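You operate a simulated robot arm through the tools that you are given. There is no shell and no other tool.

Carry out the task below with a simulated robot arm. There is one attempt and no reset: what you move stays moved.

## Task
Bring the big board back to the spreader end at the slowest speed.
Fine: direction knob on back and speed on 3 before you start; once the drive has halted, direction knob on ahead again. Where these are worked on the way, their far stop is far enough and under half their travel is too little: direction knob.

It is judged by the outcome, as a careful person would: the job done as asked, and still so three seconds after it is handed in. It fails if anything else is knocked over, pushed out of place, dropped, spilled or broken.

## Robot
A 7-joint arm with a two-finger parallel gripper, fixed in place. Base frame: the origin is on the floor under the middle of its stand, x ahead of it, y to its left, z up. Lengths are in m, angles in rad, forces in N, time in s.
With the tool pointing down near the work surface it reaches from about 0.1 to 0.66 m from the base axis. Its first joint turns from -2.496 to 2.496 rad. Payload 3 kg.
Tool frame: the origin (TCP) lies between the finger pads and is the grasp point; the fingertips stand 0.03 m ahead of it; z points along the fingers, y is the line along which they close. The gripper opens to 0.11 m. The fingers are 0.02 m wide and 0.01 m thick; the gripper's body (0.048 by 0.112 m) begins 0.055 m behind the TCP.
Orientation is that of the tool frame in the base frame, as a unit quaternion [w, x, y, z]. With the fingers straight down and closing along the base's y, the tool's x points along the base's -x, its y along +y and its z along -z.

## Interface
- The arm moves only by the tool send_rows. Its arguments are lists of equal length, an entry for each row: "xyz": the shift along the base's x, y, z in cm, a list of three; "dr": the turn, a rotation vector about the base's x, y, z in rad, a list of three. In form: {"xyz": [[tx, ty, tz], ...], "dr": [[ax, ay, az], ...]}. A call has 1 to 20 rows; each row shifts and turns the commanded pose from where the row before left it. "claw" is the opening in per cent of the stroke, from 0 (shut) to 100 (fully open), set as the call begins (left out, the last holds). Each row takes 0.2 s and may step no farther than 0.05 m and 0.15 rad from the row before; otherwise, or with a gripper value out of range, the whole call is refused. A pose out of reach is approached as far as the arm can. The call stops where the force on the tool passes 80 N (or 10 N more than at its start, if that is more) or the arm is blocked; 0.2 s more then pass. Each finger travels about 0.108 m/s and halts on what it meets, pressing with about 29 N; the grip force reading is that of the motor and also rises with nothing between the fingers. The clock runs only during rows and for 0.2 s after the last one: add rows that do not move to give the fingers time. The reply holds the time, the measured pose of the TCP, the force on the tool along the base axes, the opening and the grip force, in the units named above and with some noise, with the torque about the TCP (base axes, N m) and any sound that the robot's microphone picked up.
- Cameras (640 x 400 px; columns grow to the right, rows downward): "scene" is fixed at [0.0506, 0.6497, 1.1462]; the picture's right is [-0.65, -0.76, 0.00], its down [-0.40, 0.34, -0.85] and it looks along [0.64, -0.56, -0.53] (base axes); focal length 346 px, centre (320, 200). "wrist" rides on the gripper at [0.072, 0.017, -0.103] in the tool frame; the picture's right is [-0.23, 0.97, 0.00], its down [-0.76, -0.18, -0.62] and it looks along [-0.61, -0.14, 0.78] (tool axes); focal length 222 px, centre (320, 200). There is no depth. A picture from a camera that has moved, and an enlarged one, comes with that camera's place and axes in the base frame and with its lens.
- snapshot(camera): a new picture of that camera. No time passes.
- move_column(by): slides the trunk up (or, below 0, down) by that many m; the arm rides with it, the base frame stays. It gives what a move gives, with no picture.
- enlarge(camera, box): a new picture of the part [left, top, right, bottom] of that camera's present view, enlarged. No time passes.
- finish_job(): hands the job in; it is judged then, once.

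Nothing tells you positions but the pictures and the camera data. Unless the task says otherwise, let go and move clear before handing in.

The tools are called by a JSON object that holds its "name" and its "arguments". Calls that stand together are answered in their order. send_rows: Moves the arm, as the interface text tells. Its arguments: {"type":"object","properties":{"xyz":{"type":"array","items":{"type":"array","items":{"type":"number"}}},"dr":{"type":"array","items":{"type":"array","items":{"type":"number"}}},"claw":{"type":"number"}},"required":["xyz","dr"]} The other tools are called the same way: move_column (by) moves the trunk up or down; snapshot (camera) takes a picture; enlarge (camera, box) takes an enlarged picture of a part of a camera's view; finish_job () hands the job in.

At the start:

```text
t: 0.0
tcp_pos: [0.6189, 0.1373, 0.8581]
orientation: [-0.001, 0.001, 1.0, 0.0]
ft_force: [0.1, -0.5, 1.2]
wrist_torque: [0.02, 0.02, -0.04]
grip_width: 0.1098
finger_force: 0.0
trunk travel left (down, up): [-0.613, 0.277]
```

scene: 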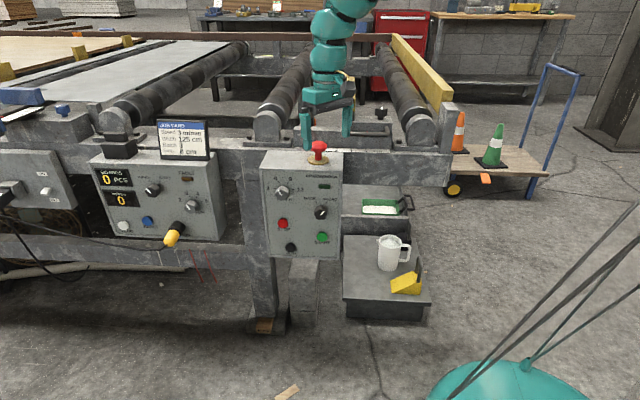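
wrist: 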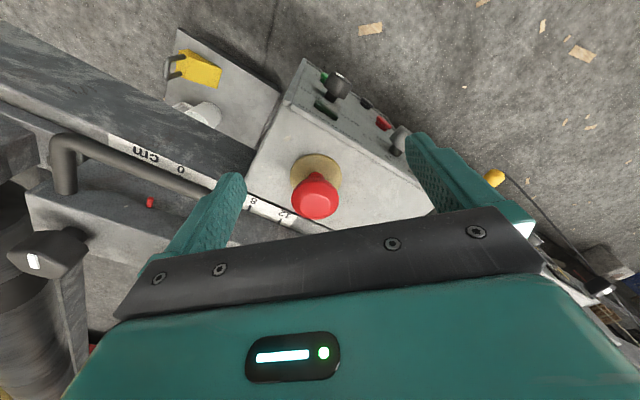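

I see a conveyor/roller line with two control boxes: a box with a red emergency stop on top and knobs on its front, and a second box to the left with counters. I'll enlarge both before moving anything.

{"name": "enlarge", "arguments": {"camera": "scene", "box": [240, 130, 360, 270]}}

{"name": "enlarge", "arguments": {"camera": "scene", "box": [80, 110, 240, 260]}}

{"name": "enlarge", "arguments": {"camera": "scene", "box": [0, 20, 260, 180]}}

{"name": "enlarge", "arguments": {"camera": "scene", "box": [240, 10, 480, 160]}}

{"name": "enlarge", "arguments": {"camera": "wrist", "box": [240, 40, 460, 240]}}

```text
2.86 times, centred on (300, 200) of scene
camera zoom: at [0.0506, 0.6497, 1.1462], right [-0.65, -0.76, 0.0], down [-0.4, 0.34, -0.85], along [0.64, -0.56, -0.53], focal length 990 px, centre (377, 200)
```

zoom: 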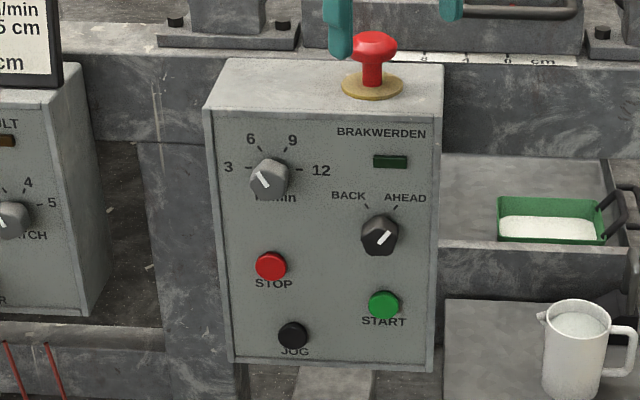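

```text
2.67 times, centred on (160, 185) of scene
camera zoom: at [0.0506, 0.6497, 1.1462], right [-0.65, -0.76, 0.0], down [-0.4, 0.34, -0.85], along [0.64, -0.56, -0.53], focal length 924 px, centre (747, 240)
```

zoom: 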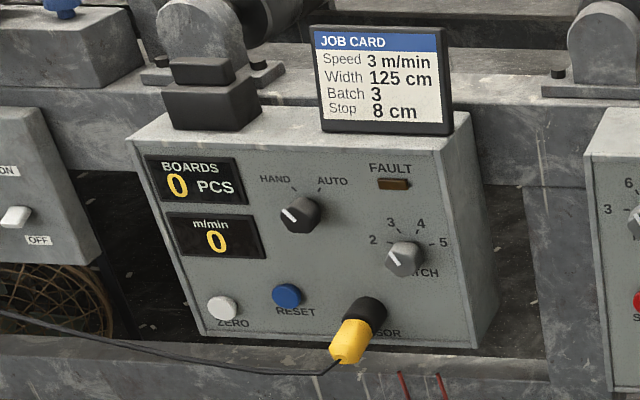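

```text
2.46 times, centred on (130, 100) of scene
camera zoom: at [0.0506, 0.6497, 1.1462], right [-0.65, -0.76, 0.0], down [-0.4, 0.34, -0.85], along [0.64, -0.56, -0.53], focal length 853 px, centre (788, 446)
```

zoom: 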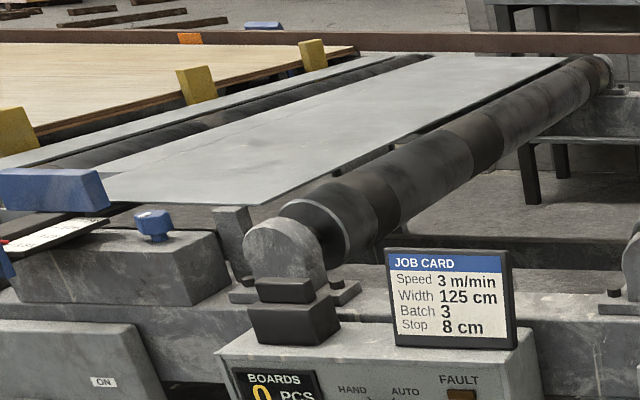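

```text
2.67 times, centred on (360, 85) of scene
camera zoom: at [0.0506, 0.6497, 1.1462], right [-0.65, -0.76, 0.0], down [-0.4, 0.34, -0.85], along [0.64, -0.56, -0.53], focal length 924 px, centre (213, 507)
```

zoom: 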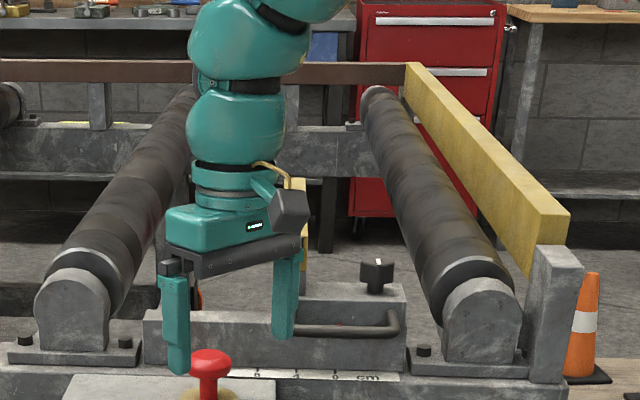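

```text
2.00 times, centred on (350, 140) of wrist
camera zoom: at [0.5473, 0.1538, 0.9616], right [0.23, 0.97, 0.0], down [0.76, -0.18, 0.62], along [0.61, -0.14, -0.78], focal length 444 px, centre (260, 320)
```

zoom: 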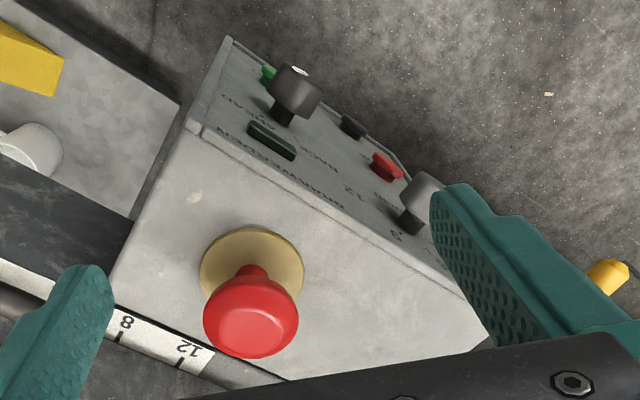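

The panel with the speed knob, direction knob, STOP/START/JOG is on a box whose face points at about (-0.68, 0.73) in x,y; the gripper is hovering around its red mushroom stop. I'll first rise straight clear of that, then back off in front of the panel while turning.

{"name": "send_rows", "arguments": {"xyz": [[0, 0, 3], [0, 0, 4], [0, 0, 4], [-1, 1, 0], [-2.7, 2.9, 0], [-2.7, 2.9, 0], [-2.7, 2.9, 0], [-2.7, 2.9, 0], [-2, 2, 0], [0, 0, 0]], "dr": [[0, 0, 0], [0, 0, 0], [0, 0, 0], [0, 0, -0.138], [0, 0, -0.138], [0, 0, -0.138], [0, 0, -0.138], [0, 0, -0.138], [0, 0, -0.138], [0, 0, 0]]}}

{"name": "snapshot", "arguments": {"camera": "wrist"}}

{"name": "snapshot", "arguments": {"camera": "scene"}}

```text
t: 2.2
tcp_pos: [0.5083, 0.2698, 0.966]
orientation: [-0.001, 0.354, 0.935, -0.002]
ft_force: [0.2, -0.3, -0.7]
wrist_torque: [-0.02, -0.02, 0.01]
grip_width: 0.1099
finger_force: 0.1
out of reach, approached as far as the arm can: row 1, 2, 5, 6
trunk travel left (down, up): [-0.613, 0.277]
```

```text
taken
camera wrist: at [0.467, 0.3304, 1.0689], right [0.81, 0.58, 0.0], down [0.46, -0.64, 0.62], along [0.36, -0.51, -0.78], focal length 222 px, centre (320, 200)
```

wrist: 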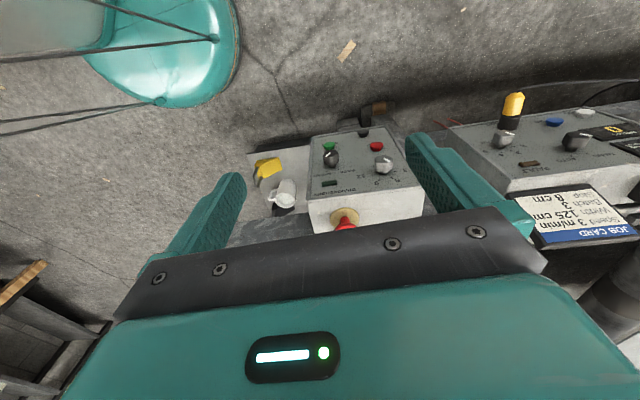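

```text
taken
```

scene: 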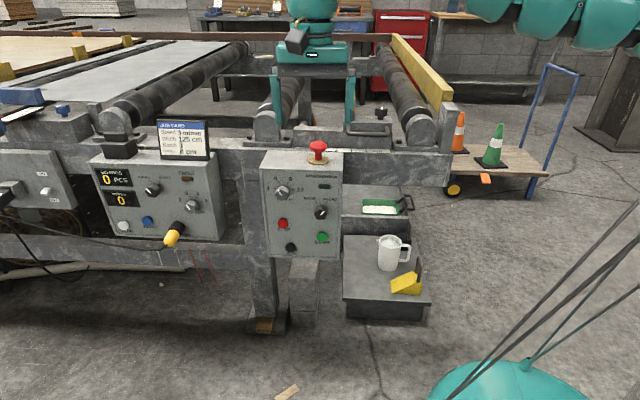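

The view clears the stop button and shows both panels. Next I tilt the tool toward horizontal, so it will face the control panel squarely.

{"name": "send_rows", "arguments": {"xyz": [[0, 0, 0], [0, 0, 0], [0, 0, 0], [0, 0, 0], [0, 0, 0], [0, 0, 0]], "dr": [[-0.103, -0.095, 0], [-0.103, -0.095, 0], [-0.103, -0.095, 0], [-0.103, -0.095, 0], [-0.103, -0.095, 0], [0, 0, 0]]}}

{"name": "snapshot", "arguments": {"camera": "wrist"}}

{"name": "snapshot", "arguments": {"camera": "scene"}}

```text
t: 3.6
tcp_pos: [0.5075, 0.2687, 0.9664]
orientation: [0.306, 0.333, 0.879, -0.155]
ft_force: [-0.2, 0.6, -0.4]
wrist_torque: [0.0, -0.03, 0.02]
grip_width: 0.1098
finger_force: 0.0
trunk travel left (down, up): [-0.613, 0.277]
```

```text
taken
camera wrist: at [0.4325, 0.3652, 0.9977], right [0.8, 0.6, 0.08], down [0.06, -0.21, 0.98], along [0.6, -0.77, -0.2], focal length 222 px, centre (320, 200)
```

wrist: 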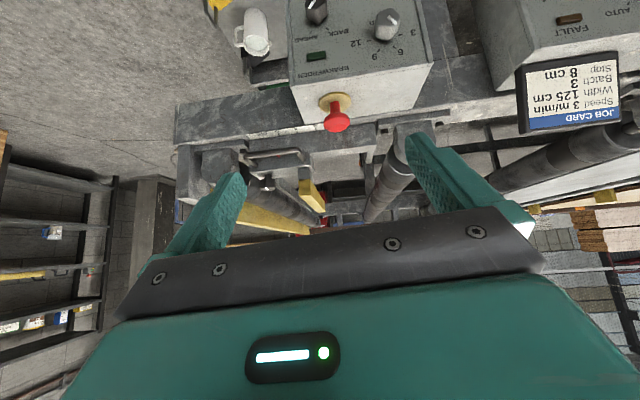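

```text
taken
```

scene: 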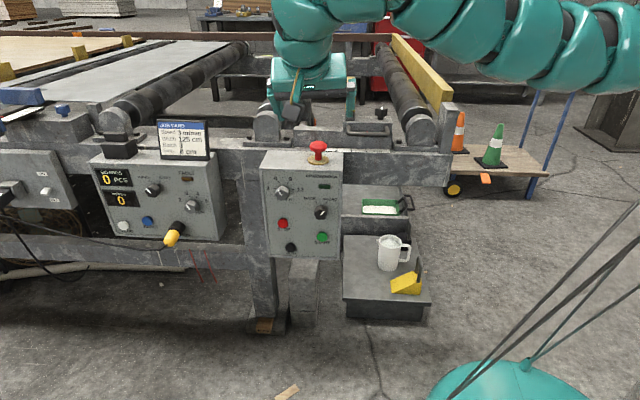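

The tilt works well and the panel stays clear ahead. I'll finish tilting to horizontal while backing off a little more.

{"name": "send_rows", "arguments": {"xyz": [[0, 0, 0], [0, 0, 0], [0, 0, 0], [0, 0, 0], [0, 0, 0], [0, 0, 0], [0, 0, 0]], "dr": [[-0.107, -0.098, 0], [-0.107, -0.098, 0], [-0.107, -0.098, 0], [-0.107, -0.098, 0], [-0.107, -0.098, 0], [-0.107, -0.098, 0], [0, 0, 0]]}}

{"name": "snapshot", "arguments": {"camera": "scene"}}

```text
t: 5.2
tcp_pos: [0.5097, 0.2543, 0.9916]
orientation: [0.631, 0.25, 0.662, -0.319]
ft_force: [-0.4, 0.4, -0.4]
wrist_torque: [0.02, 0.06, 0.02]
grip_width: 0.1101
finger_force: 0.1
out of reach, approached as far as the arm can: row 6
trunk travel left (down, up): [-0.613, 0.277]
```

```text
taken
```

scene: 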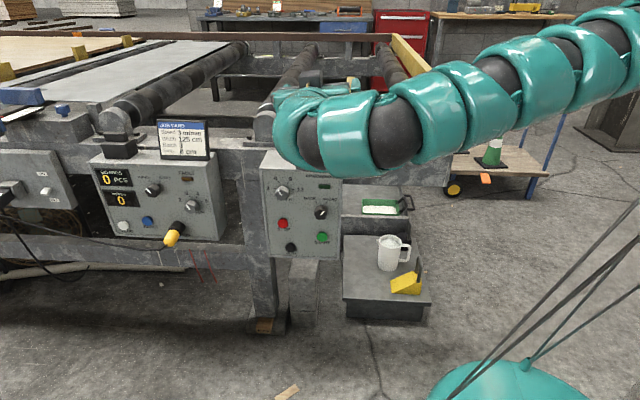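

The tool is now horizontal and pointing straight at the panel, about 14 cm from its face, but the arm is near its limit at this height. I'll lower the trunk so the gripper comes down in front of the panel.

{"name": "move_column", "arguments": {"by": -0.2}}

{"name": "snapshot", "arguments": {"camera": "wrist"}}

{"name": "snapshot", "arguments": {"camera": "scene"}}

```text
t: 7.4
tcp_pos: [0.5094, 0.2546, 0.7924]
orientation: [0.63, 0.251, 0.662, -0.32]
ft_force: [-0.1, 0.3, -0.1]
wrist_torque: [0.02, 0.03, -0.02]
grip_width: 0.1098
finger_force: 0.1
trunk travel left (down, up): [-0.413, 0.477]
```

```text
taken
camera wrist: at [0.4467, 0.3367, 0.7179], right [0.73, 0.67, 0.12], down [-0.49, 0.39, 0.78], along [0.47, -0.63, 0.62], focal length 222 px, centre (320, 200)
```

wrist: 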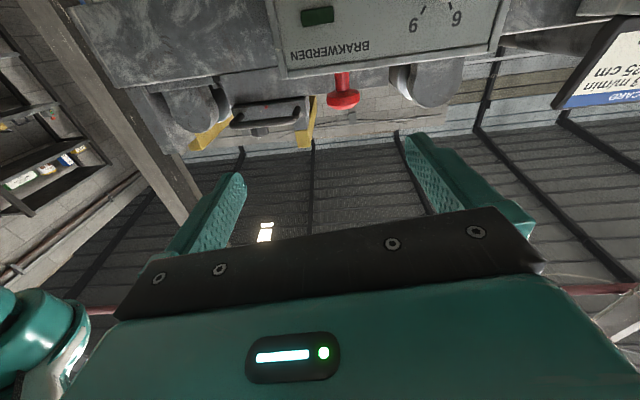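

```text
taken
```

scene: 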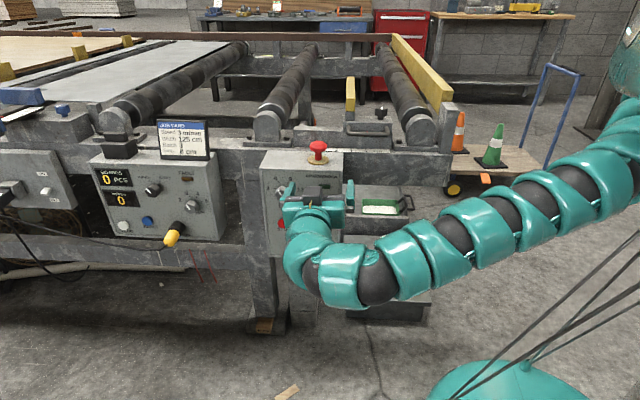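

The top of the panel is right ahead of the fingers. I'll lower the trunk another 10 cm to come level with the two knobs and then inspect them closely.

{"name": "move_column", "arguments": {"by": -0.12}}

{"name": "snapshot", "arguments": {"camera": "wrist"}}

{"name": "enlarge", "arguments": {"camera": "wrist", "box": [220, 0, 520, 160]}}

```text
t: 8.9
tcp_pos: [0.5092, 0.2539, 0.6716]
orientation: [0.63, 0.25, 0.662, -0.319]
ft_force: [0.5, 0.3, -0.3]
wrist_torque: [0.0, -0.04, -0.02]
grip_width: 0.11
finger_force: 0.0
trunk travel left (down, up): [-0.293, 0.597]
```

```text
taken
camera wrist: at [0.4467, 0.3367, 0.5978], right [0.73, 0.67, 0.12], down [-0.49, 0.39, 0.78], along [0.47, -0.63, 0.62], focal length 222 px, centre (320, 200)
```

wrist: 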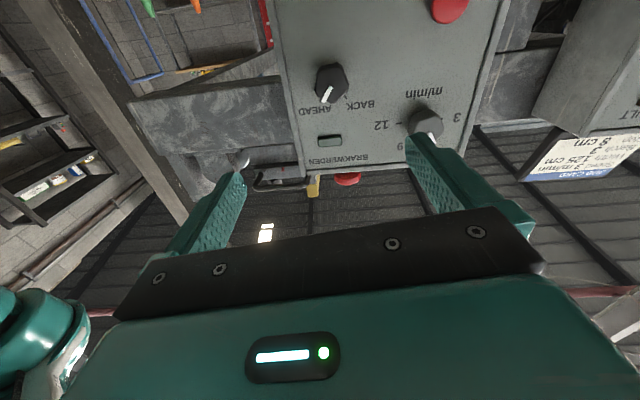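

```text
2.13 times, centred on (370, 80) of wrist
camera zoom: at [0.4467, 0.3367, 0.5978], right [0.73, 0.67, 0.12], down [-0.49, 0.39, 0.78], along [0.47, -0.63, 0.62], focal length 474 px, centre (213, 456)
```

zoom: 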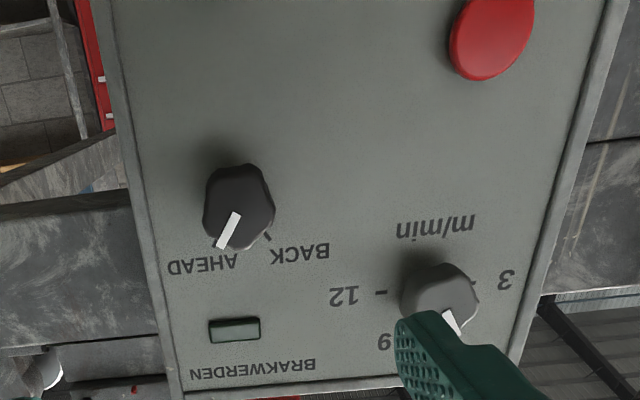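

The direction knob points to AHEAD and the speed knob looks to be on 6, so it needs to go one step counter-clockwise to 3 and the direction knob counter-clockwise to BACK. I'll line the tool axis up with the direction knob first and narrow the fingers.

{"name": "send_rows", "arguments": {"xyz": [[0.5, 0.47, -1.25], [0.5, 0.47, -1.25], [0, 0, 0]], "dr": [[0, 0, 0], [0, 0, 0], [0, 0, 0]], "claw": 65}}

{"name": "snapshot", "arguments": {"camera": "wrist"}}

{"name": "enlarge", "arguments": {"camera": "wrist", "box": [260, 50, 420, 150]}}

```text
t: 9.7
tcp_pos: [0.5132, 0.2584, 0.6588]
orientation: [0.631, 0.25, 0.662, -0.319]
ft_force: [-0.5, -0.7, 0.8]
wrist_torque: [-0.01, -0.02, 0.02]
grip_width: 0.0715
finger_force: 0.0
out of reach, approached as far as the arm can: row 2
trunk travel left (down, up): [-0.293, 0.597]
```

```text
taken
camera wrist: at [0.4516, 0.341, 0.5855], right [0.73, 0.67, 0.12], down [-0.49, 0.39, 0.78], along [0.47, -0.63, 0.62], focal length 222 px, centre (320, 200)
```

wrist: 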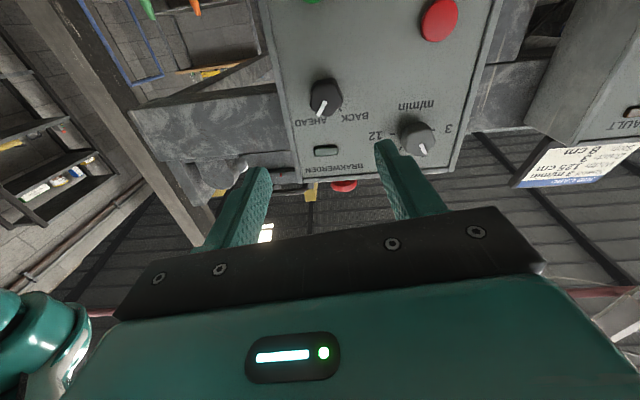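

```text
4.00 times, centred on (340, 100) of wrist
camera zoom: at [0.4516, 0.341, 0.5855], right [0.73, 0.67, 0.12], down [-0.49, 0.39, 0.78], along [0.47, -0.63, 0.62], focal length 888 px, centre (240, 600)
```

zoom: 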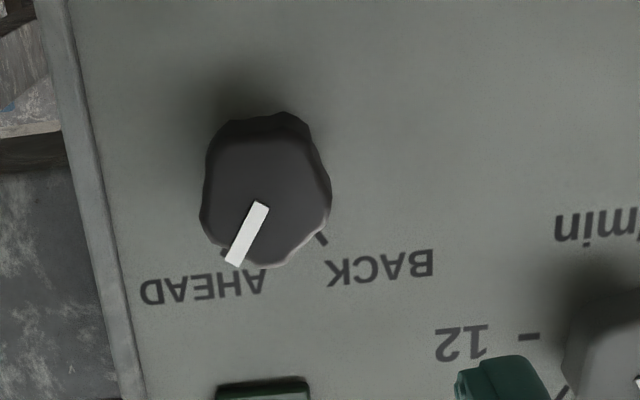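

The arm is out of reach at this lower height, so I'll lower the trunk and raise the hand relative to it, keeping about the same gripper height and distance from the panel.

{"name": "send_rows", "arguments": {"xyz": [[0, 0, 3], [0, 0, 3], [0, 0, 3], [0, 0, 3], [0, 0, 3], [0, 0, 0]], "dr": [[0, 0, 0], [0, 0, 0], [0, 0, 0], [0, 0, 0], [0, 0, 0], [0, 0, 0]]}}

{"name": "move_column", "arguments": {"by": -0.16}}

{"name": "snapshot", "arguments": {"camera": "scene"}}

{"name": "snapshot", "arguments": {"camera": "wrist"}}

```text
t: 11.1
tcp_pos: [0.5153, 0.2583, 0.8086]
orientation: [0.63, 0.25, 0.662, -0.319]
ft_force: [0.0, 0.2, 0.0]
wrist_torque: [0.0, 0.0, -0.03]
grip_width: 0.0716
finger_force: 0.1
trunk travel left (down, up): [-0.293, 0.597]
```

```text
t: 12.9
tcp_pos: [0.5142, 0.258, 0.6479]
orientation: [0.63, 0.252, 0.662, -0.32]
ft_force: [0.5, 0.0, -0.6]
wrist_torque: [-0.03, -0.05, 0.01]
grip_width: 0.0713
finger_force: 0.1
trunk travel left (down, up): [-0.133, 0.757]
```

```text
taken
```

scene: 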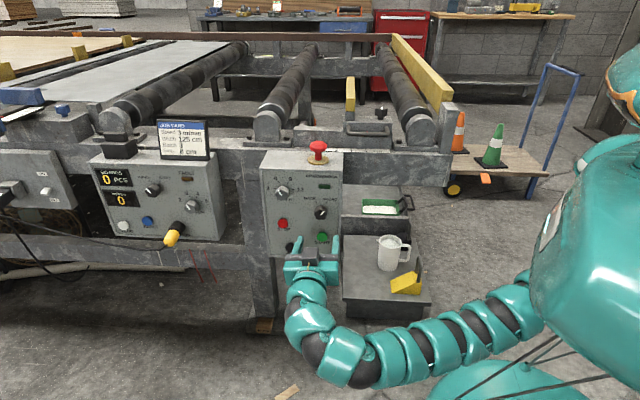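

```text
taken
camera wrist: at [0.4523, 0.3404, 0.5741], right [0.73, 0.67, 0.12], down [-0.49, 0.39, 0.78], along [0.47, -0.63, 0.62], focal length 222 px, centre (320, 200)
```

wrist: 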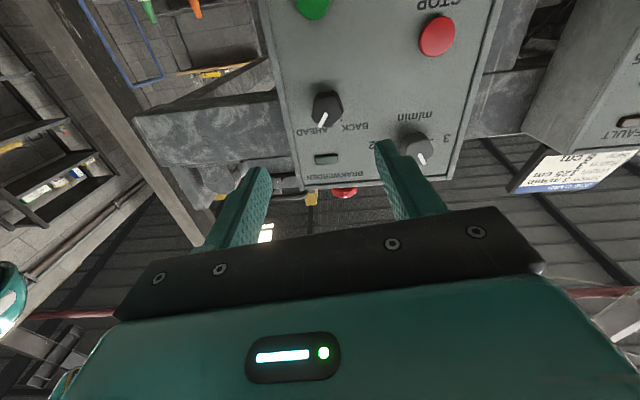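

The scene camera can now see the panel over the gripper, and the direction knob is almost on the tool axis. I'll zoom in to fine-tune the alignment.

{"name": "enlarge", "arguments": {"camera": "wrist", "box": [260, 60, 420, 160]}}

{"name": "enlarge", "arguments": {"camera": "scene", "box": [250, 150, 360, 270]}}

```text
4.00 times, centred on (340, 110) of wrist
camera zoom: at [0.4523, 0.3404, 0.5741], right [0.73, 0.67, 0.12], down [-0.49, 0.39, 0.78], along [0.47, -0.63, 0.62], focal length 888 px, centre (240, 560)
```

zoom: 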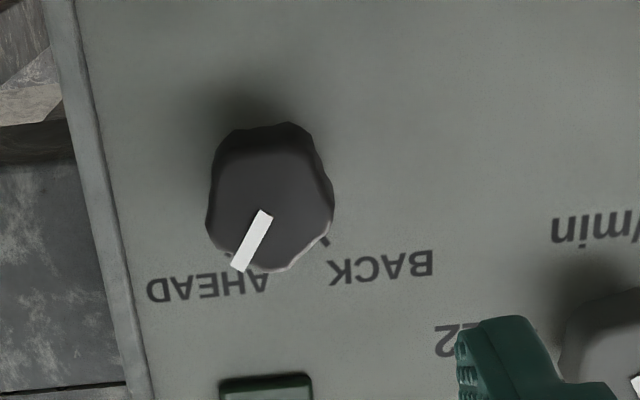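

```text
3.33 times, centred on (305, 210) of scene
camera zoom: at [0.0506, 0.6497, 1.1462], right [-0.65, -0.76, 0.0], down [-0.4, 0.34, -0.85], along [0.64, -0.56, -0.53], focal length 1155 px, centre (370, 167)
```

zoom: 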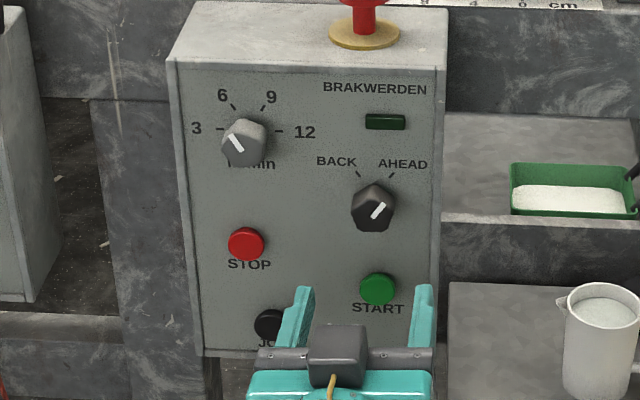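

The knob's face sits about 8 mm to one side of the tool axis. I'll correct that and advance about 6 cm toward it, still well short of contact.

{"name": "send_rows", "arguments": {"xyz": [[0.62, 0.56, 0.2], [1.35, -1.48, 0], [1.35, -1.48, 0], [1.35, -1.48, 0], [0, 0, 0]], "dr": [[0, 0, 0], [0, 0, 0], [0, 0, 0], [0, 0, 0], [0, 0, 0]]}}

{"name": "snapshot", "arguments": {"camera": "wrist"}}

{"name": "enlarge", "arguments": {"camera": "wrist", "box": [240, 70, 400, 170]}}

{"name": "enlarge", "arguments": {"camera": "scene", "box": [250, 150, 360, 270]}}

```text
t: 14.1
tcp_pos: [0.5607, 0.2195, 0.6497]
orientation: [0.631, 0.25, 0.662, -0.318]
ft_force: [0.2, 0.5, -0.4]
wrist_torque: [0.01, 0.0, 0.01]
grip_width: 0.0713
finger_force: 0.1
trunk travel left (down, up): [-0.133, 0.757]
```

```text
taken
camera wrist: at [0.4997, 0.3014, 0.5759], right [0.73, 0.67, 0.12], down [-0.49, 0.39, 0.78], along [0.47, -0.63, 0.62], focal length 222 px, centre (320, 200)
```

wrist: 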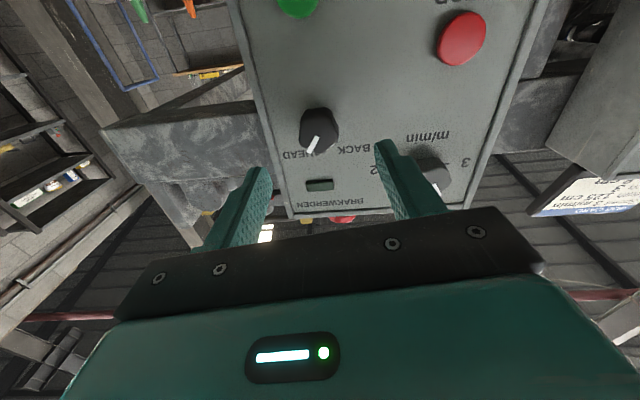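

```text
4.00 times, centred on (320, 120) of wrist
camera zoom: at [0.4997, 0.3014, 0.5759], right [0.73, 0.67, 0.12], down [-0.49, 0.39, 0.78], along [0.47, -0.63, 0.62], focal length 888 px, centre (320, 520)
```

zoom: 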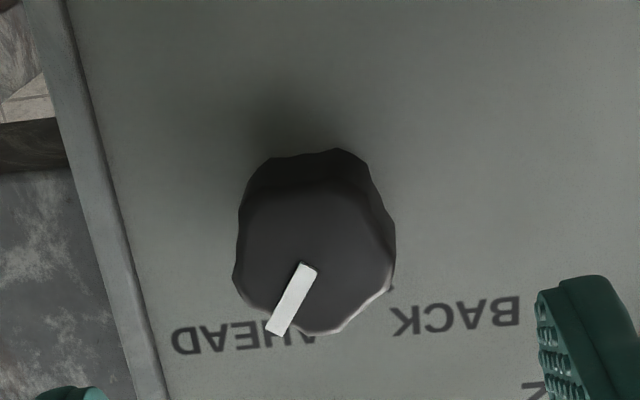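

```text
3.33 times, centred on (305, 210) of scene
camera zoom: at [0.0506, 0.6497, 1.1462], right [-0.65, -0.76, 0.0], down [-0.4, 0.34, -0.85], along [0.64, -0.56, -0.53], focal length 1155 px, centre (370, 167)
```

zoom: 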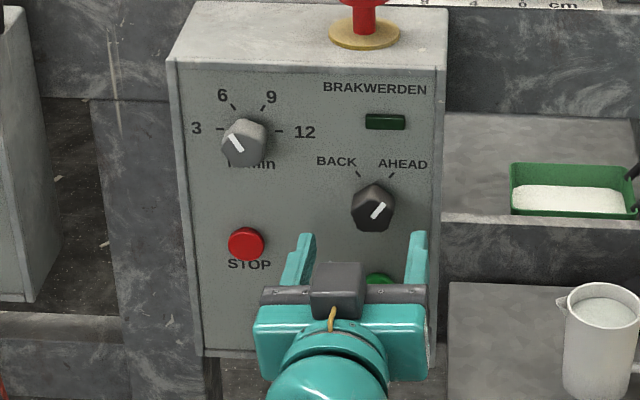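

The knob is now centred on the tool axis, with fingertips roughly 8 cm from the panel. I'll advance another 5 cm so the open fingers just start to straddle the knob.

{"name": "send_rows", "arguments": {"xyz": [[1.15, -1.25, 0], [1.15, -1.25, 0], [1.08, -1.18, 0], [0, 0, 0]], "dr": [[0, 0, 0], [0, 0, 0], [0, 0, 0], [0, 0, 0]]}}

{"name": "snapshot", "arguments": {"camera": "wrist"}}

{"name": "enlarge", "arguments": {"camera": "wrist", "box": [220, 90, 420, 215]}}

{"name": "enlarge", "arguments": {"camera": "scene", "box": [250, 150, 360, 270]}}

```text
t: 15.1
tcp_pos: [0.5944, 0.1827, 0.6499]
orientation: [0.63, 0.251, 0.662, -0.319]
ft_force: [0.4, 0.0, -0.5]
wrist_torque: [0.02, 0.0, 0.02]
grip_width: 0.0715
finger_force: 0.0
trunk travel left (down, up): [-0.133, 0.757]
```

```text
taken
camera wrist: at [0.5324, 0.2644, 0.5764], right [0.73, 0.67, 0.12], down [-0.49, 0.39, 0.78], along [0.47, -0.63, 0.62], focal length 222 px, centre (320, 200)
```

wrist: 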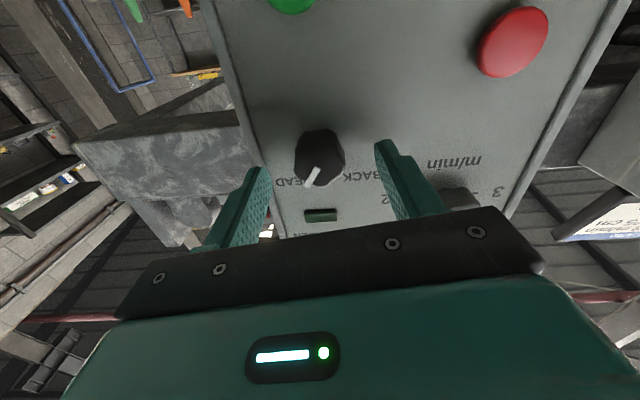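

```text
3.20 times, centred on (320, 152) of wrist
camera zoom: at [0.5324, 0.2644, 0.5764], right [0.73, 0.67, 0.12], down [-0.49, 0.39, 0.78], along [0.47, -0.63, 0.62], focal length 711 px, centre (320, 352)
```

zoom: 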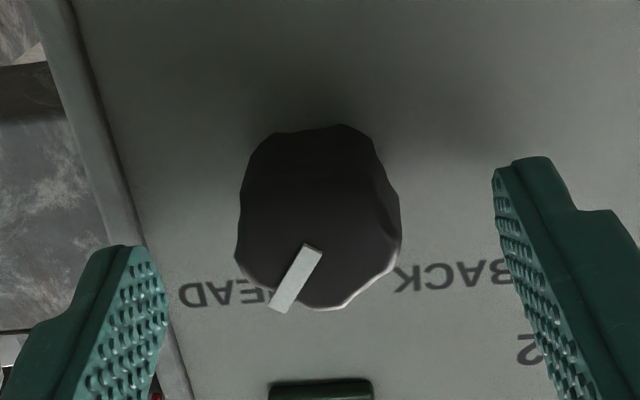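

```text
3.33 times, centred on (305, 210) of scene
camera zoom: at [0.0506, 0.6497, 1.1462], right [-0.65, -0.76, 0.0], down [-0.4, 0.34, -0.85], along [0.64, -0.56, -0.53], focal length 1155 px, centre (370, 167)
```

zoom: 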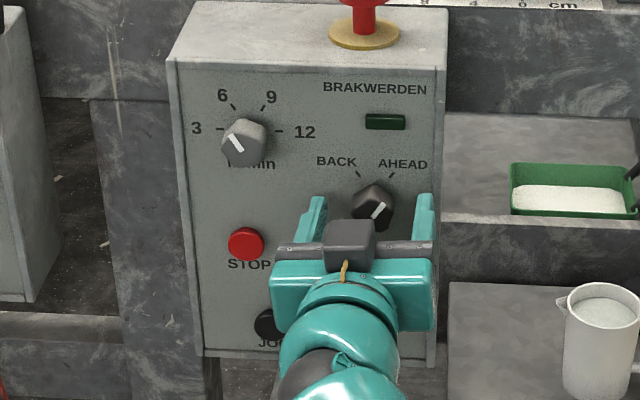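

The fingertips are level with the knob's face and it is centred between them. I'll advance 2 cm and close on it.

{"name": "send_rows", "arguments": {"xyz": [[0.68, -0.74, 0], [0.67, -0.74, 0], [0, 0, 0]], "dr": [[0, 0, 0], [0, 0, 0], [0, 0, 0]]}}

{"name": "enlarge", "arguments": {"camera": "wrist", "box": [220, 90, 420, 215]}}

```text
t: 15.9
tcp_pos: [0.6074, 0.1697, 0.6504]
orientation: [0.631, 0.248, 0.663, -0.317]
ft_force: [-19.3, 16.1, -2.3]
wrist_torque: [0.0, 0.22, 1.05]
grip_width: 0.07
finger_force: 0.1
trunk travel left (down, up): [-0.133, 0.757]
```

```text
3.20 times, centred on (320, 152) of wrist
camera zoom: at [0.5439, 0.2523, 0.5763], right [0.73, 0.67, 0.12], down [-0.49, 0.39, 0.78], along [0.48, -0.63, 0.62], focal length 711 px, centre (320, 352)
```

zoom: 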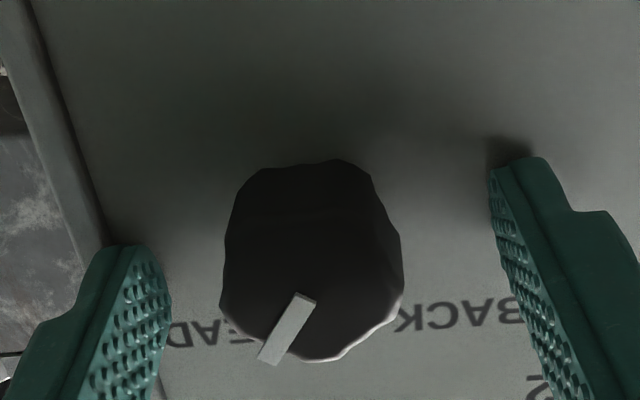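

The right fingertip is touching the panel lightly (about 25 N), so the panel is about 1 cm nearer than I estimated. I'll back off 6 mm, then close on the knob.

{"name": "send_rows", "arguments": {"xyz": [[-0.41, 0.44, 0], [0, 0, 0]], "dr": [[0, 0, 0], [0, 0, 0]]}}

{"name": "send_rows", "arguments": {"xyz": [[0, 0, 0], [0, 0, 0], [0, 0, 0]], "dr": [[0, 0, 0], [0, 0, 0], [0, 0, 0]], "claw": 15}}

{"name": "enlarge", "arguments": {"camera": "wrist", "box": [220, 90, 420, 215]}}

```text
t: 16.5
tcp_pos: [0.6052, 0.1706, 0.6497]
orientation: [0.63, 0.252, 0.661, -0.32]
ft_force: [-0.5, 0.5, -0.4]
wrist_torque: [0.0, 0.0, 0.02]
grip_width: 0.0714
finger_force: 0.0
trunk travel left (down, up): [-0.133, 0.757]
```

```text
t: 17.3
tcp_pos: [0.6057, 0.171, 0.6514]
orientation: [0.63, 0.251, 0.662, -0.32]
ft_force: [10.7, -3.4, 4.2]
wrist_torque: [-0.2, -0.23, 0.95]
grip_width: 0.0343
finger_force: 44.8
trunk travel left (down, up): [-0.133, 0.757]
```

```text
3.20 times, centred on (320, 152) of wrist
camera zoom: at [0.5428, 0.2539, 0.5765], right [0.73, 0.67, 0.12], down [-0.49, 0.39, 0.78], along [0.47, -0.63, 0.62], focal length 711 px, centre (320, 352)
```

zoom: 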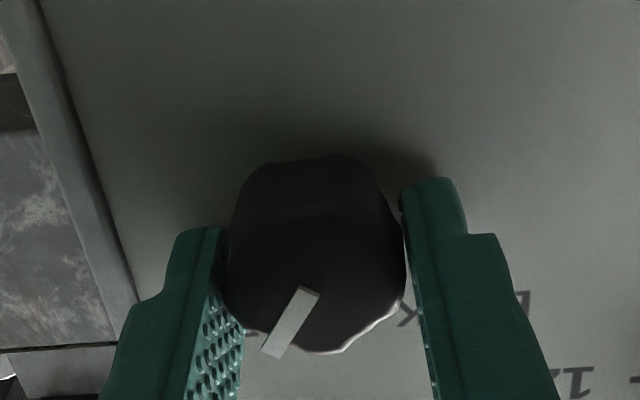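

The knob is gripped (34 mm wide). I'll turn it counter-clockwise as seen from the front, toward BACK, in steps.

{"name": "send_rows", "arguments": {"xyz": [[0, 0, 0], [0, 0, 0], [0, 0, 0], [0, 0, 0], [0, 0, 0], [0, 0, 0]], "dr": [[-0.0946, 0.1033, 0], [-0.0946, 0.1033, 0], [-0.0946, 0.1033, 0], [-0.0946, 0.1033, 0], [-0.0946, 0.1033, 0], [0, 0, 0]]}}

{"name": "snapshot", "arguments": {"camera": "wrist"}}

{"name": "enlarge", "arguments": {"camera": "scene", "box": [250, 150, 360, 270]}}

```text
t: 18.7
tcp_pos: [0.6051, 0.1732, 0.6468]
orientation: [0.481, 0.007, 0.709, -0.517]
ft_force: [12.9, 6.3, -19.7]
wrist_torque: [0.4, 0.34, 1.04]
grip_width: 0.0337
finger_force: 45.1
trunk travel left (down, up): [-0.133, 0.757]
```

```text
taken
camera wrist: at [0.5056, 0.2216, 0.5847], right [0.61, 0.56, -0.55], down [-0.1, 0.75, 0.66], along [0.78, -0.35, 0.52], focal length 222 px, centre (320, 200)
```

wrist: 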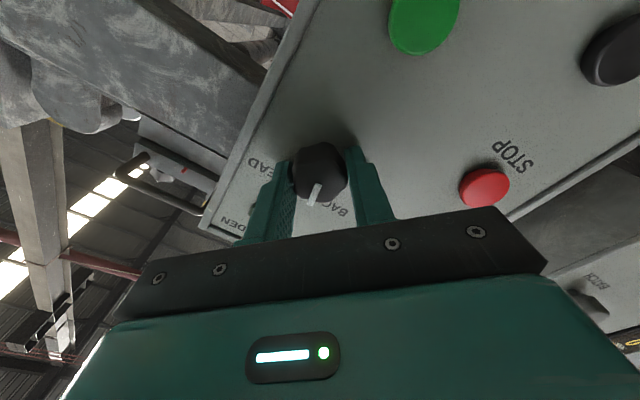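

```text
3.33 times, centred on (305, 210) of scene
camera zoom: at [0.0506, 0.6497, 1.1462], right [-0.65, -0.76, 0.0], down [-0.4, 0.34, -0.85], along [0.64, -0.56, -0.53], focal length 1155 px, centre (370, 167)
```

zoom: 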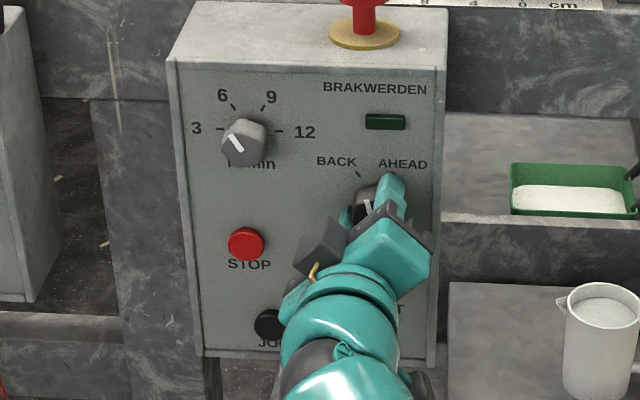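

The knob is turning the right way, with its pointer now about upright. I'll continue toward the BACK mark with a slight recentring.

{"name": "send_rows", "arguments": {"xyz": [[0.05, 0.05, -0.15], [0, 0, 0], [0, 0, 0], [0, 0, 0]], "dr": [[-0.0946, 0.1033, 0], [-0.0946, 0.1033, 0], [-0.0946, 0.1033, 0], [0, 0, 0]]}}

{"name": "enlarge", "arguments": {"camera": "wrist", "box": [220, 90, 420, 215]}}

{"name": "enlarge", "arguments": {"camera": "scene", "box": [280, 170, 350, 240]}}

```text
t: 19.7
tcp_pos: [0.6055, 0.1739, 0.646]
orientation: [0.363, -0.141, 0.694, -0.605]
ft_force: [4.2, 7.5, -25.2]
wrist_torque: [1.04, 0.1, 0.5]
grip_width: 0.0335
finger_force: 44.8
trunk travel left (down, up): [-0.133, 0.757]
```

```text
3.20 times, centred on (320, 152) of wrist
camera zoom: at [0.4908, 0.2076, 0.6063], right [0.39, 0.37, -0.84], down [0.07, 0.9, 0.42], along [0.92, -0.22, 0.33], focal length 711 px, centre (320, 352)
```

zoom: 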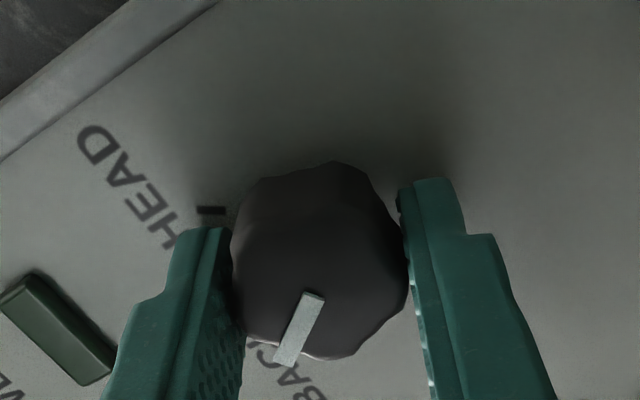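

```text
5.71 times, centred on (315, 205) of scene
camera zoom: at [0.0506, 0.6497, 1.1462], right [-0.65, -0.76, 0.0], down [-0.4, 0.34, -0.85], along [0.64, -0.56, -0.53], focal length 1980 px, centre (349, 171)
```

zoom: 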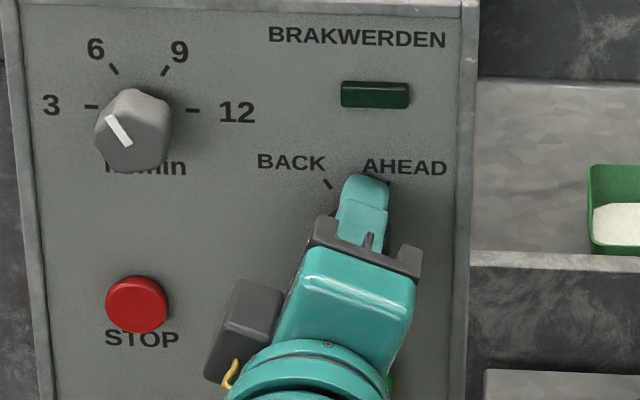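

The pointer hasn't slipped in the grip, so the knob has turned about 64° so far. I'll go on a little and watch the resisting torque for the far stop.

{"name": "send_rows", "arguments": {"xyz": [[0, 0, -0.15], [0, 0, 0]], "dr": [[-0.0946, 0.1033, 0], [0, 0, 0]]}}

{"name": "enlarge", "arguments": {"camera": "wrist", "box": [220, 90, 420, 215]}}

```text
t: 20.3
tcp_pos: [0.6052, 0.1732, 0.6463]
orientation: [0.32, -0.19, 0.682, -0.63]
ft_force: [11.2, 15.7, -17.5]
wrist_torque: [0.84, 0.07, 0.77]
grip_width: 0.034
finger_force: 45.2
trunk travel left (down, up): [-0.133, 0.757]
```

```text
3.20 times, centred on (320, 152) of wrist
camera zoom: at [0.4875, 0.2043, 0.6148], right [0.3, 0.28, -0.91], down [0.1, 0.94, 0.33], along [0.95, -0.19, 0.26], focal length 711 px, centre (320, 352)
```

zoom: 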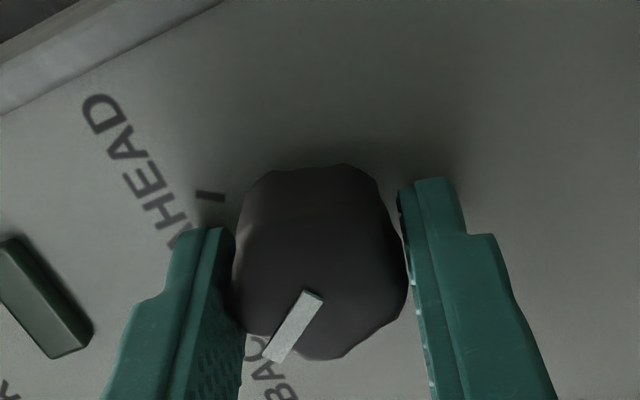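

The tool has turned about 72°. I'll open the fingers, back straight off, and check where the pointer ended up.

{"name": "send_rows", "arguments": {"xyz": [[0, 0, 0], [0, 0, 0], [-1.35, 1.48, 0], [-1.35, 1.48, 0], [-1.35, 1.48, 0], [-1.35, 1.48, 0], [0, 0, 0]], "dr": [[0, 0, 0], [0, 0, 0], [0, 0, 0], [0, 0, 0], [0, 0, 0], [0, 0, 0], [0, 0, 0]], "claw": 65}}

{"name": "enlarge", "arguments": {"camera": "scene", "box": [250, 150, 360, 270]}}

{"name": "snapshot", "arguments": {"camera": "wrist"}}

```text
t: 21.9
tcp_pos: [0.5518, 0.2328, 0.6489]
orientation: [0.321, -0.188, 0.682, -0.63]
ft_force: [-0.3, -0.1, -0.5]
wrist_torque: [0.0, -0.01, 0.01]
grip_width: 0.0714
finger_force: 0.1
trunk travel left (down, up): [-0.133, 0.757]
```

```text
3.33 times, centred on (305, 210) of scene
camera zoom: at [0.0506, 0.6497, 1.1462], right [-0.65, -0.76, 0.0], down [-0.4, 0.34, -0.85], along [0.64, -0.56, -0.53], focal length 1155 px, centre (370, 167)
```

zoom: 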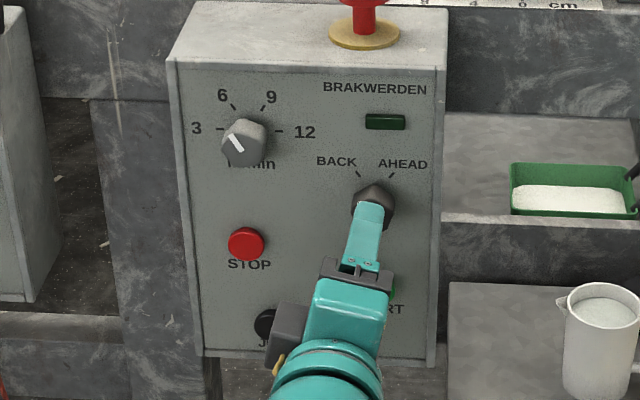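

```text
taken
camera wrist: at [0.4335, 0.2628, 0.617], right [0.31, 0.28, -0.91], down [0.1, 0.94, 0.33], along [0.94, -0.2, 0.26], focal length 222 px, centre (320, 200)
```

wrist: 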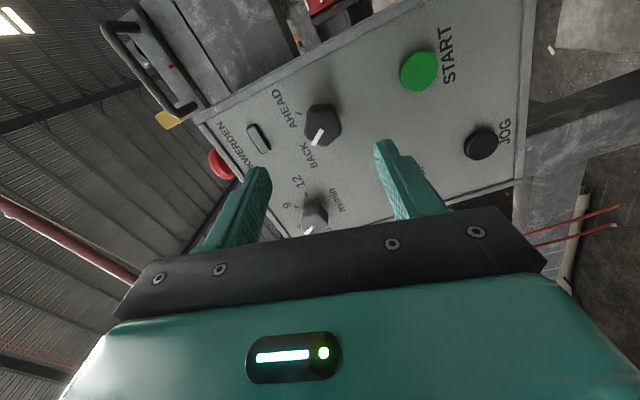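

{"name": "enlarge", "arguments": {"camera": "wrist", "box": [240, 70, 400, 170]}}

```text
4.00 times, centred on (320, 120) of wrist
camera zoom: at [0.4335, 0.2628, 0.617], right [0.31, 0.28, -0.91], down [0.1, 0.94, 0.33], along [0.94, -0.2, 0.26], focal length 888 px, centre (320, 520)
```

zoom: 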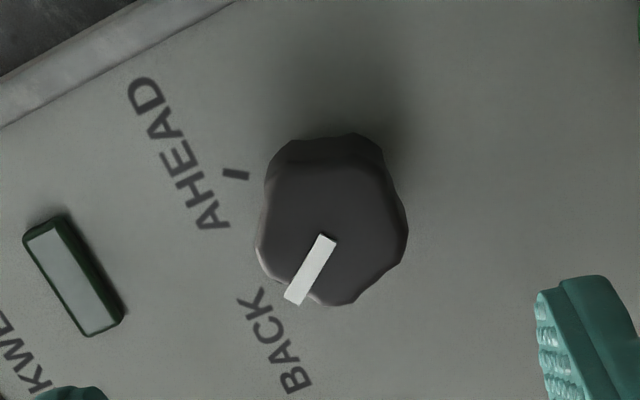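

The direction pointer now sits over the BACK mark and AHEAD's tick is uncovered. Next is the speed knob, about 10 cm left and 5 cm higher; I'll move across in front of it while unrolling the wrist.

{"name": "send_rows", "arguments": {"xyz": [[0, 0, 0], [1.2, 1.1, 0.85], [1.2, 1.1, 0.85], [1.2, 1.1, 0.85], [1.2, 1.1, 0.85], [1.2, 1.1, 0.85], [1.25, 1.17, 0.7], [0, 0, 0], [0, 0, 0]], "dr": [[0.0946, -0.1033, 0], [0.0946, -0.1033, 0], [0.0946, -0.1033, 0], [0.0946, -0.1033, 0], [0.0946, -0.1033, 0], [0.0946, -0.1033, 0], [0.0946, -0.1033, 0], [0.0946, -0.1033, 0], [0, 0, 0]]}}

{"name": "snapshot", "arguments": {"camera": "wrist"}}

{"name": "enlarge", "arguments": {"camera": "scene", "box": [250, 150, 360, 270]}}

```text
t: 23.9
tcp_pos: [0.5908, 0.2602, 0.6834]
orientation: [0.589, 0.173, 0.686, -0.39]
ft_force: [0.5, -0.6, -0.2]
wrist_torque: [-0.02, -0.02, -0.03]
grip_width: 0.0715
finger_force: 0.1
out of reach, approached as far as the arm can: row 5, 7
trunk travel left (down, up): [-0.133, 0.757]
```

```text
taken
camera wrist: at [0.5158, 0.3304, 0.6101], right [0.73, 0.67, -0.11], down [-0.36, 0.52, 0.78], along [0.58, -0.53, 0.62], focal length 222 px, centre (320, 200)
```

wrist: 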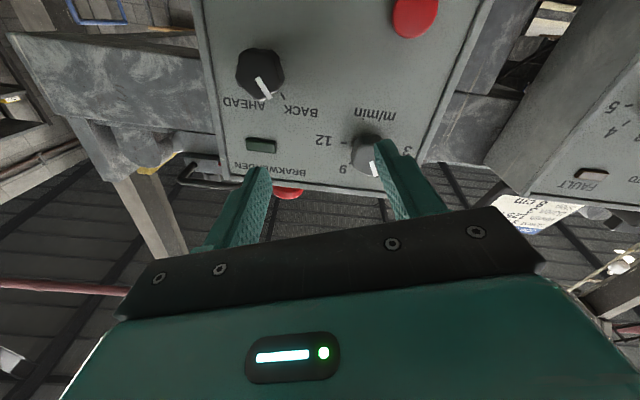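

```text
3.33 times, centred on (305, 210) of scene
camera zoom: at [0.0506, 0.6497, 1.1462], right [-0.65, -0.76, 0.0], down [-0.4, 0.34, -0.85], along [0.64, -0.56, -0.53], focal length 1155 px, centre (370, 167)
```

zoom: 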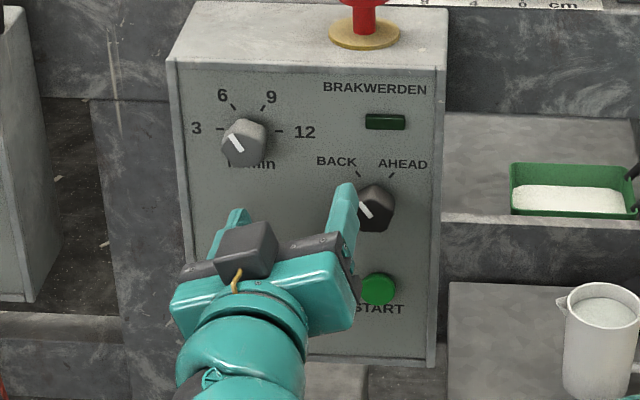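

The direction pointer is clearly on BACK now. The arm fell about 5 cm short of the speed knob because of reach; I'll look at its posture to see what limits it.

{"name": "snapshot", "arguments": {"camera": "scene"}}

{"name": "enlarge", "arguments": {"camera": "wrist", "box": [220, 60, 420, 185]}}

```text
taken
```

scene: 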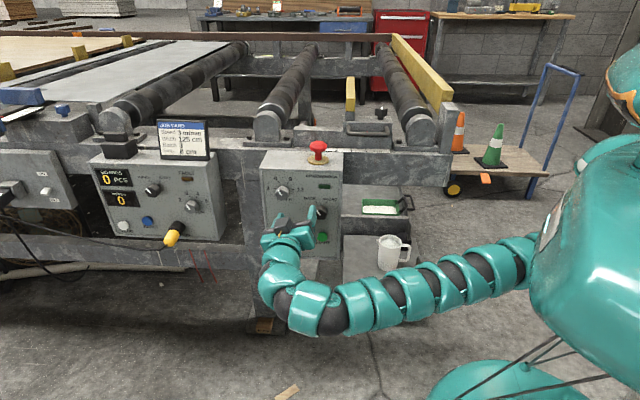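

```text
3.20 times, centred on (320, 122) of wrist
camera zoom: at [0.5158, 0.3304, 0.6101], right [0.73, 0.67, -0.11], down [-0.36, 0.52, 0.78], along [0.58, -0.53, 0.62], focal length 711 px, centre (320, 448)
```

zoom: 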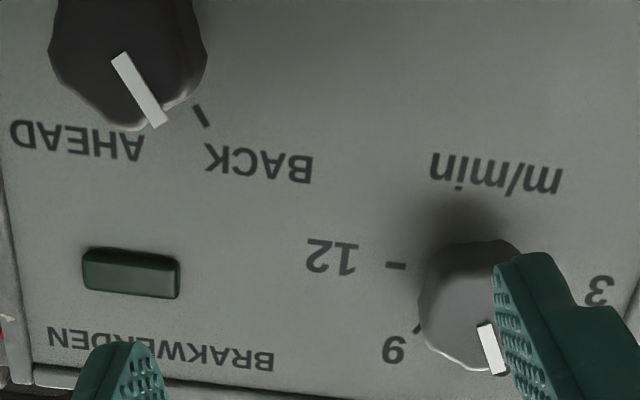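

The arm is almost straight, so pointing squarely at the panel costs reach. I'll instead grip the speed knob with the tool slanted about 35° in from the lower right (toward the robot), which keeps the finger pads parallel to the knob's axis; first I reorient here, clear of the panel.

{"name": "send_rows", "arguments": {"xyz": [[0, 0, 0], [0, 0, 0], [0, 0, 0], [0, 0, 0], [0, 0, 0], [0, 0, 0], [0, 0, 0], [0, 0, 0], [0, 0, 0], [0, 0, 0]], "dr": [[-0.0906, 0.0989, 0], [-0.0906, 0.0989, 0], [-0.0906, 0.0989, 0], [-0.0906, 0.0989, 0], [-0.0578, -0.053, 0.0935], [-0.0578, -0.053, 0.0935], [-0.0578, -0.053, 0.0935], [-0.0578, -0.053, 0.0935], [-0.0578, -0.053, 0.0935], [0, 0, 0]]}}

{"name": "snapshot", "arguments": {"camera": "wrist"}}

{"name": "snapshot", "arguments": {"camera": "scene"}}

```text
t: 26.1
tcp_pos: [0.5913, 0.2596, 0.6859]
orientation: [0.656, -0.175, 0.534, -0.505]
ft_force: [-0.3, -0.8, -0.9]
wrist_torque: [0.0, 0.02, 0.03]
grip_width: 0.0714
finger_force: 0.1
trunk travel left (down, up): [-0.133, 0.757]
```

```text
taken
camera wrist: at [0.5034, 0.2368, 0.5951], right [0.48, 0.61, -0.63], down [-0.57, 0.76, 0.31], along [0.67, 0.21, 0.72], focal length 222 px, centre (320, 200)
```

wrist: 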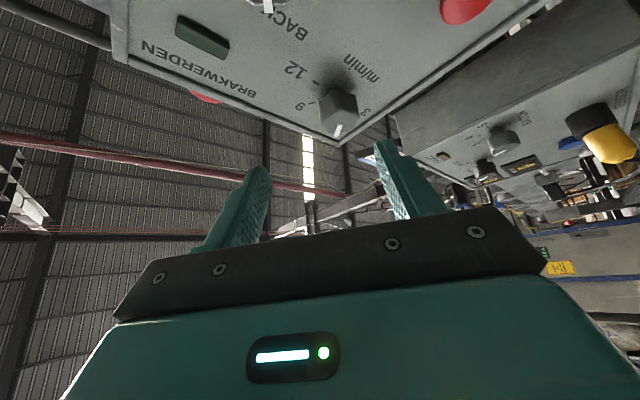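

```text
taken
```

scene: 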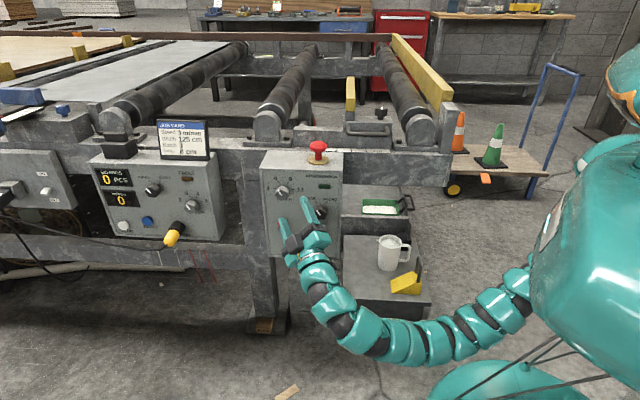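

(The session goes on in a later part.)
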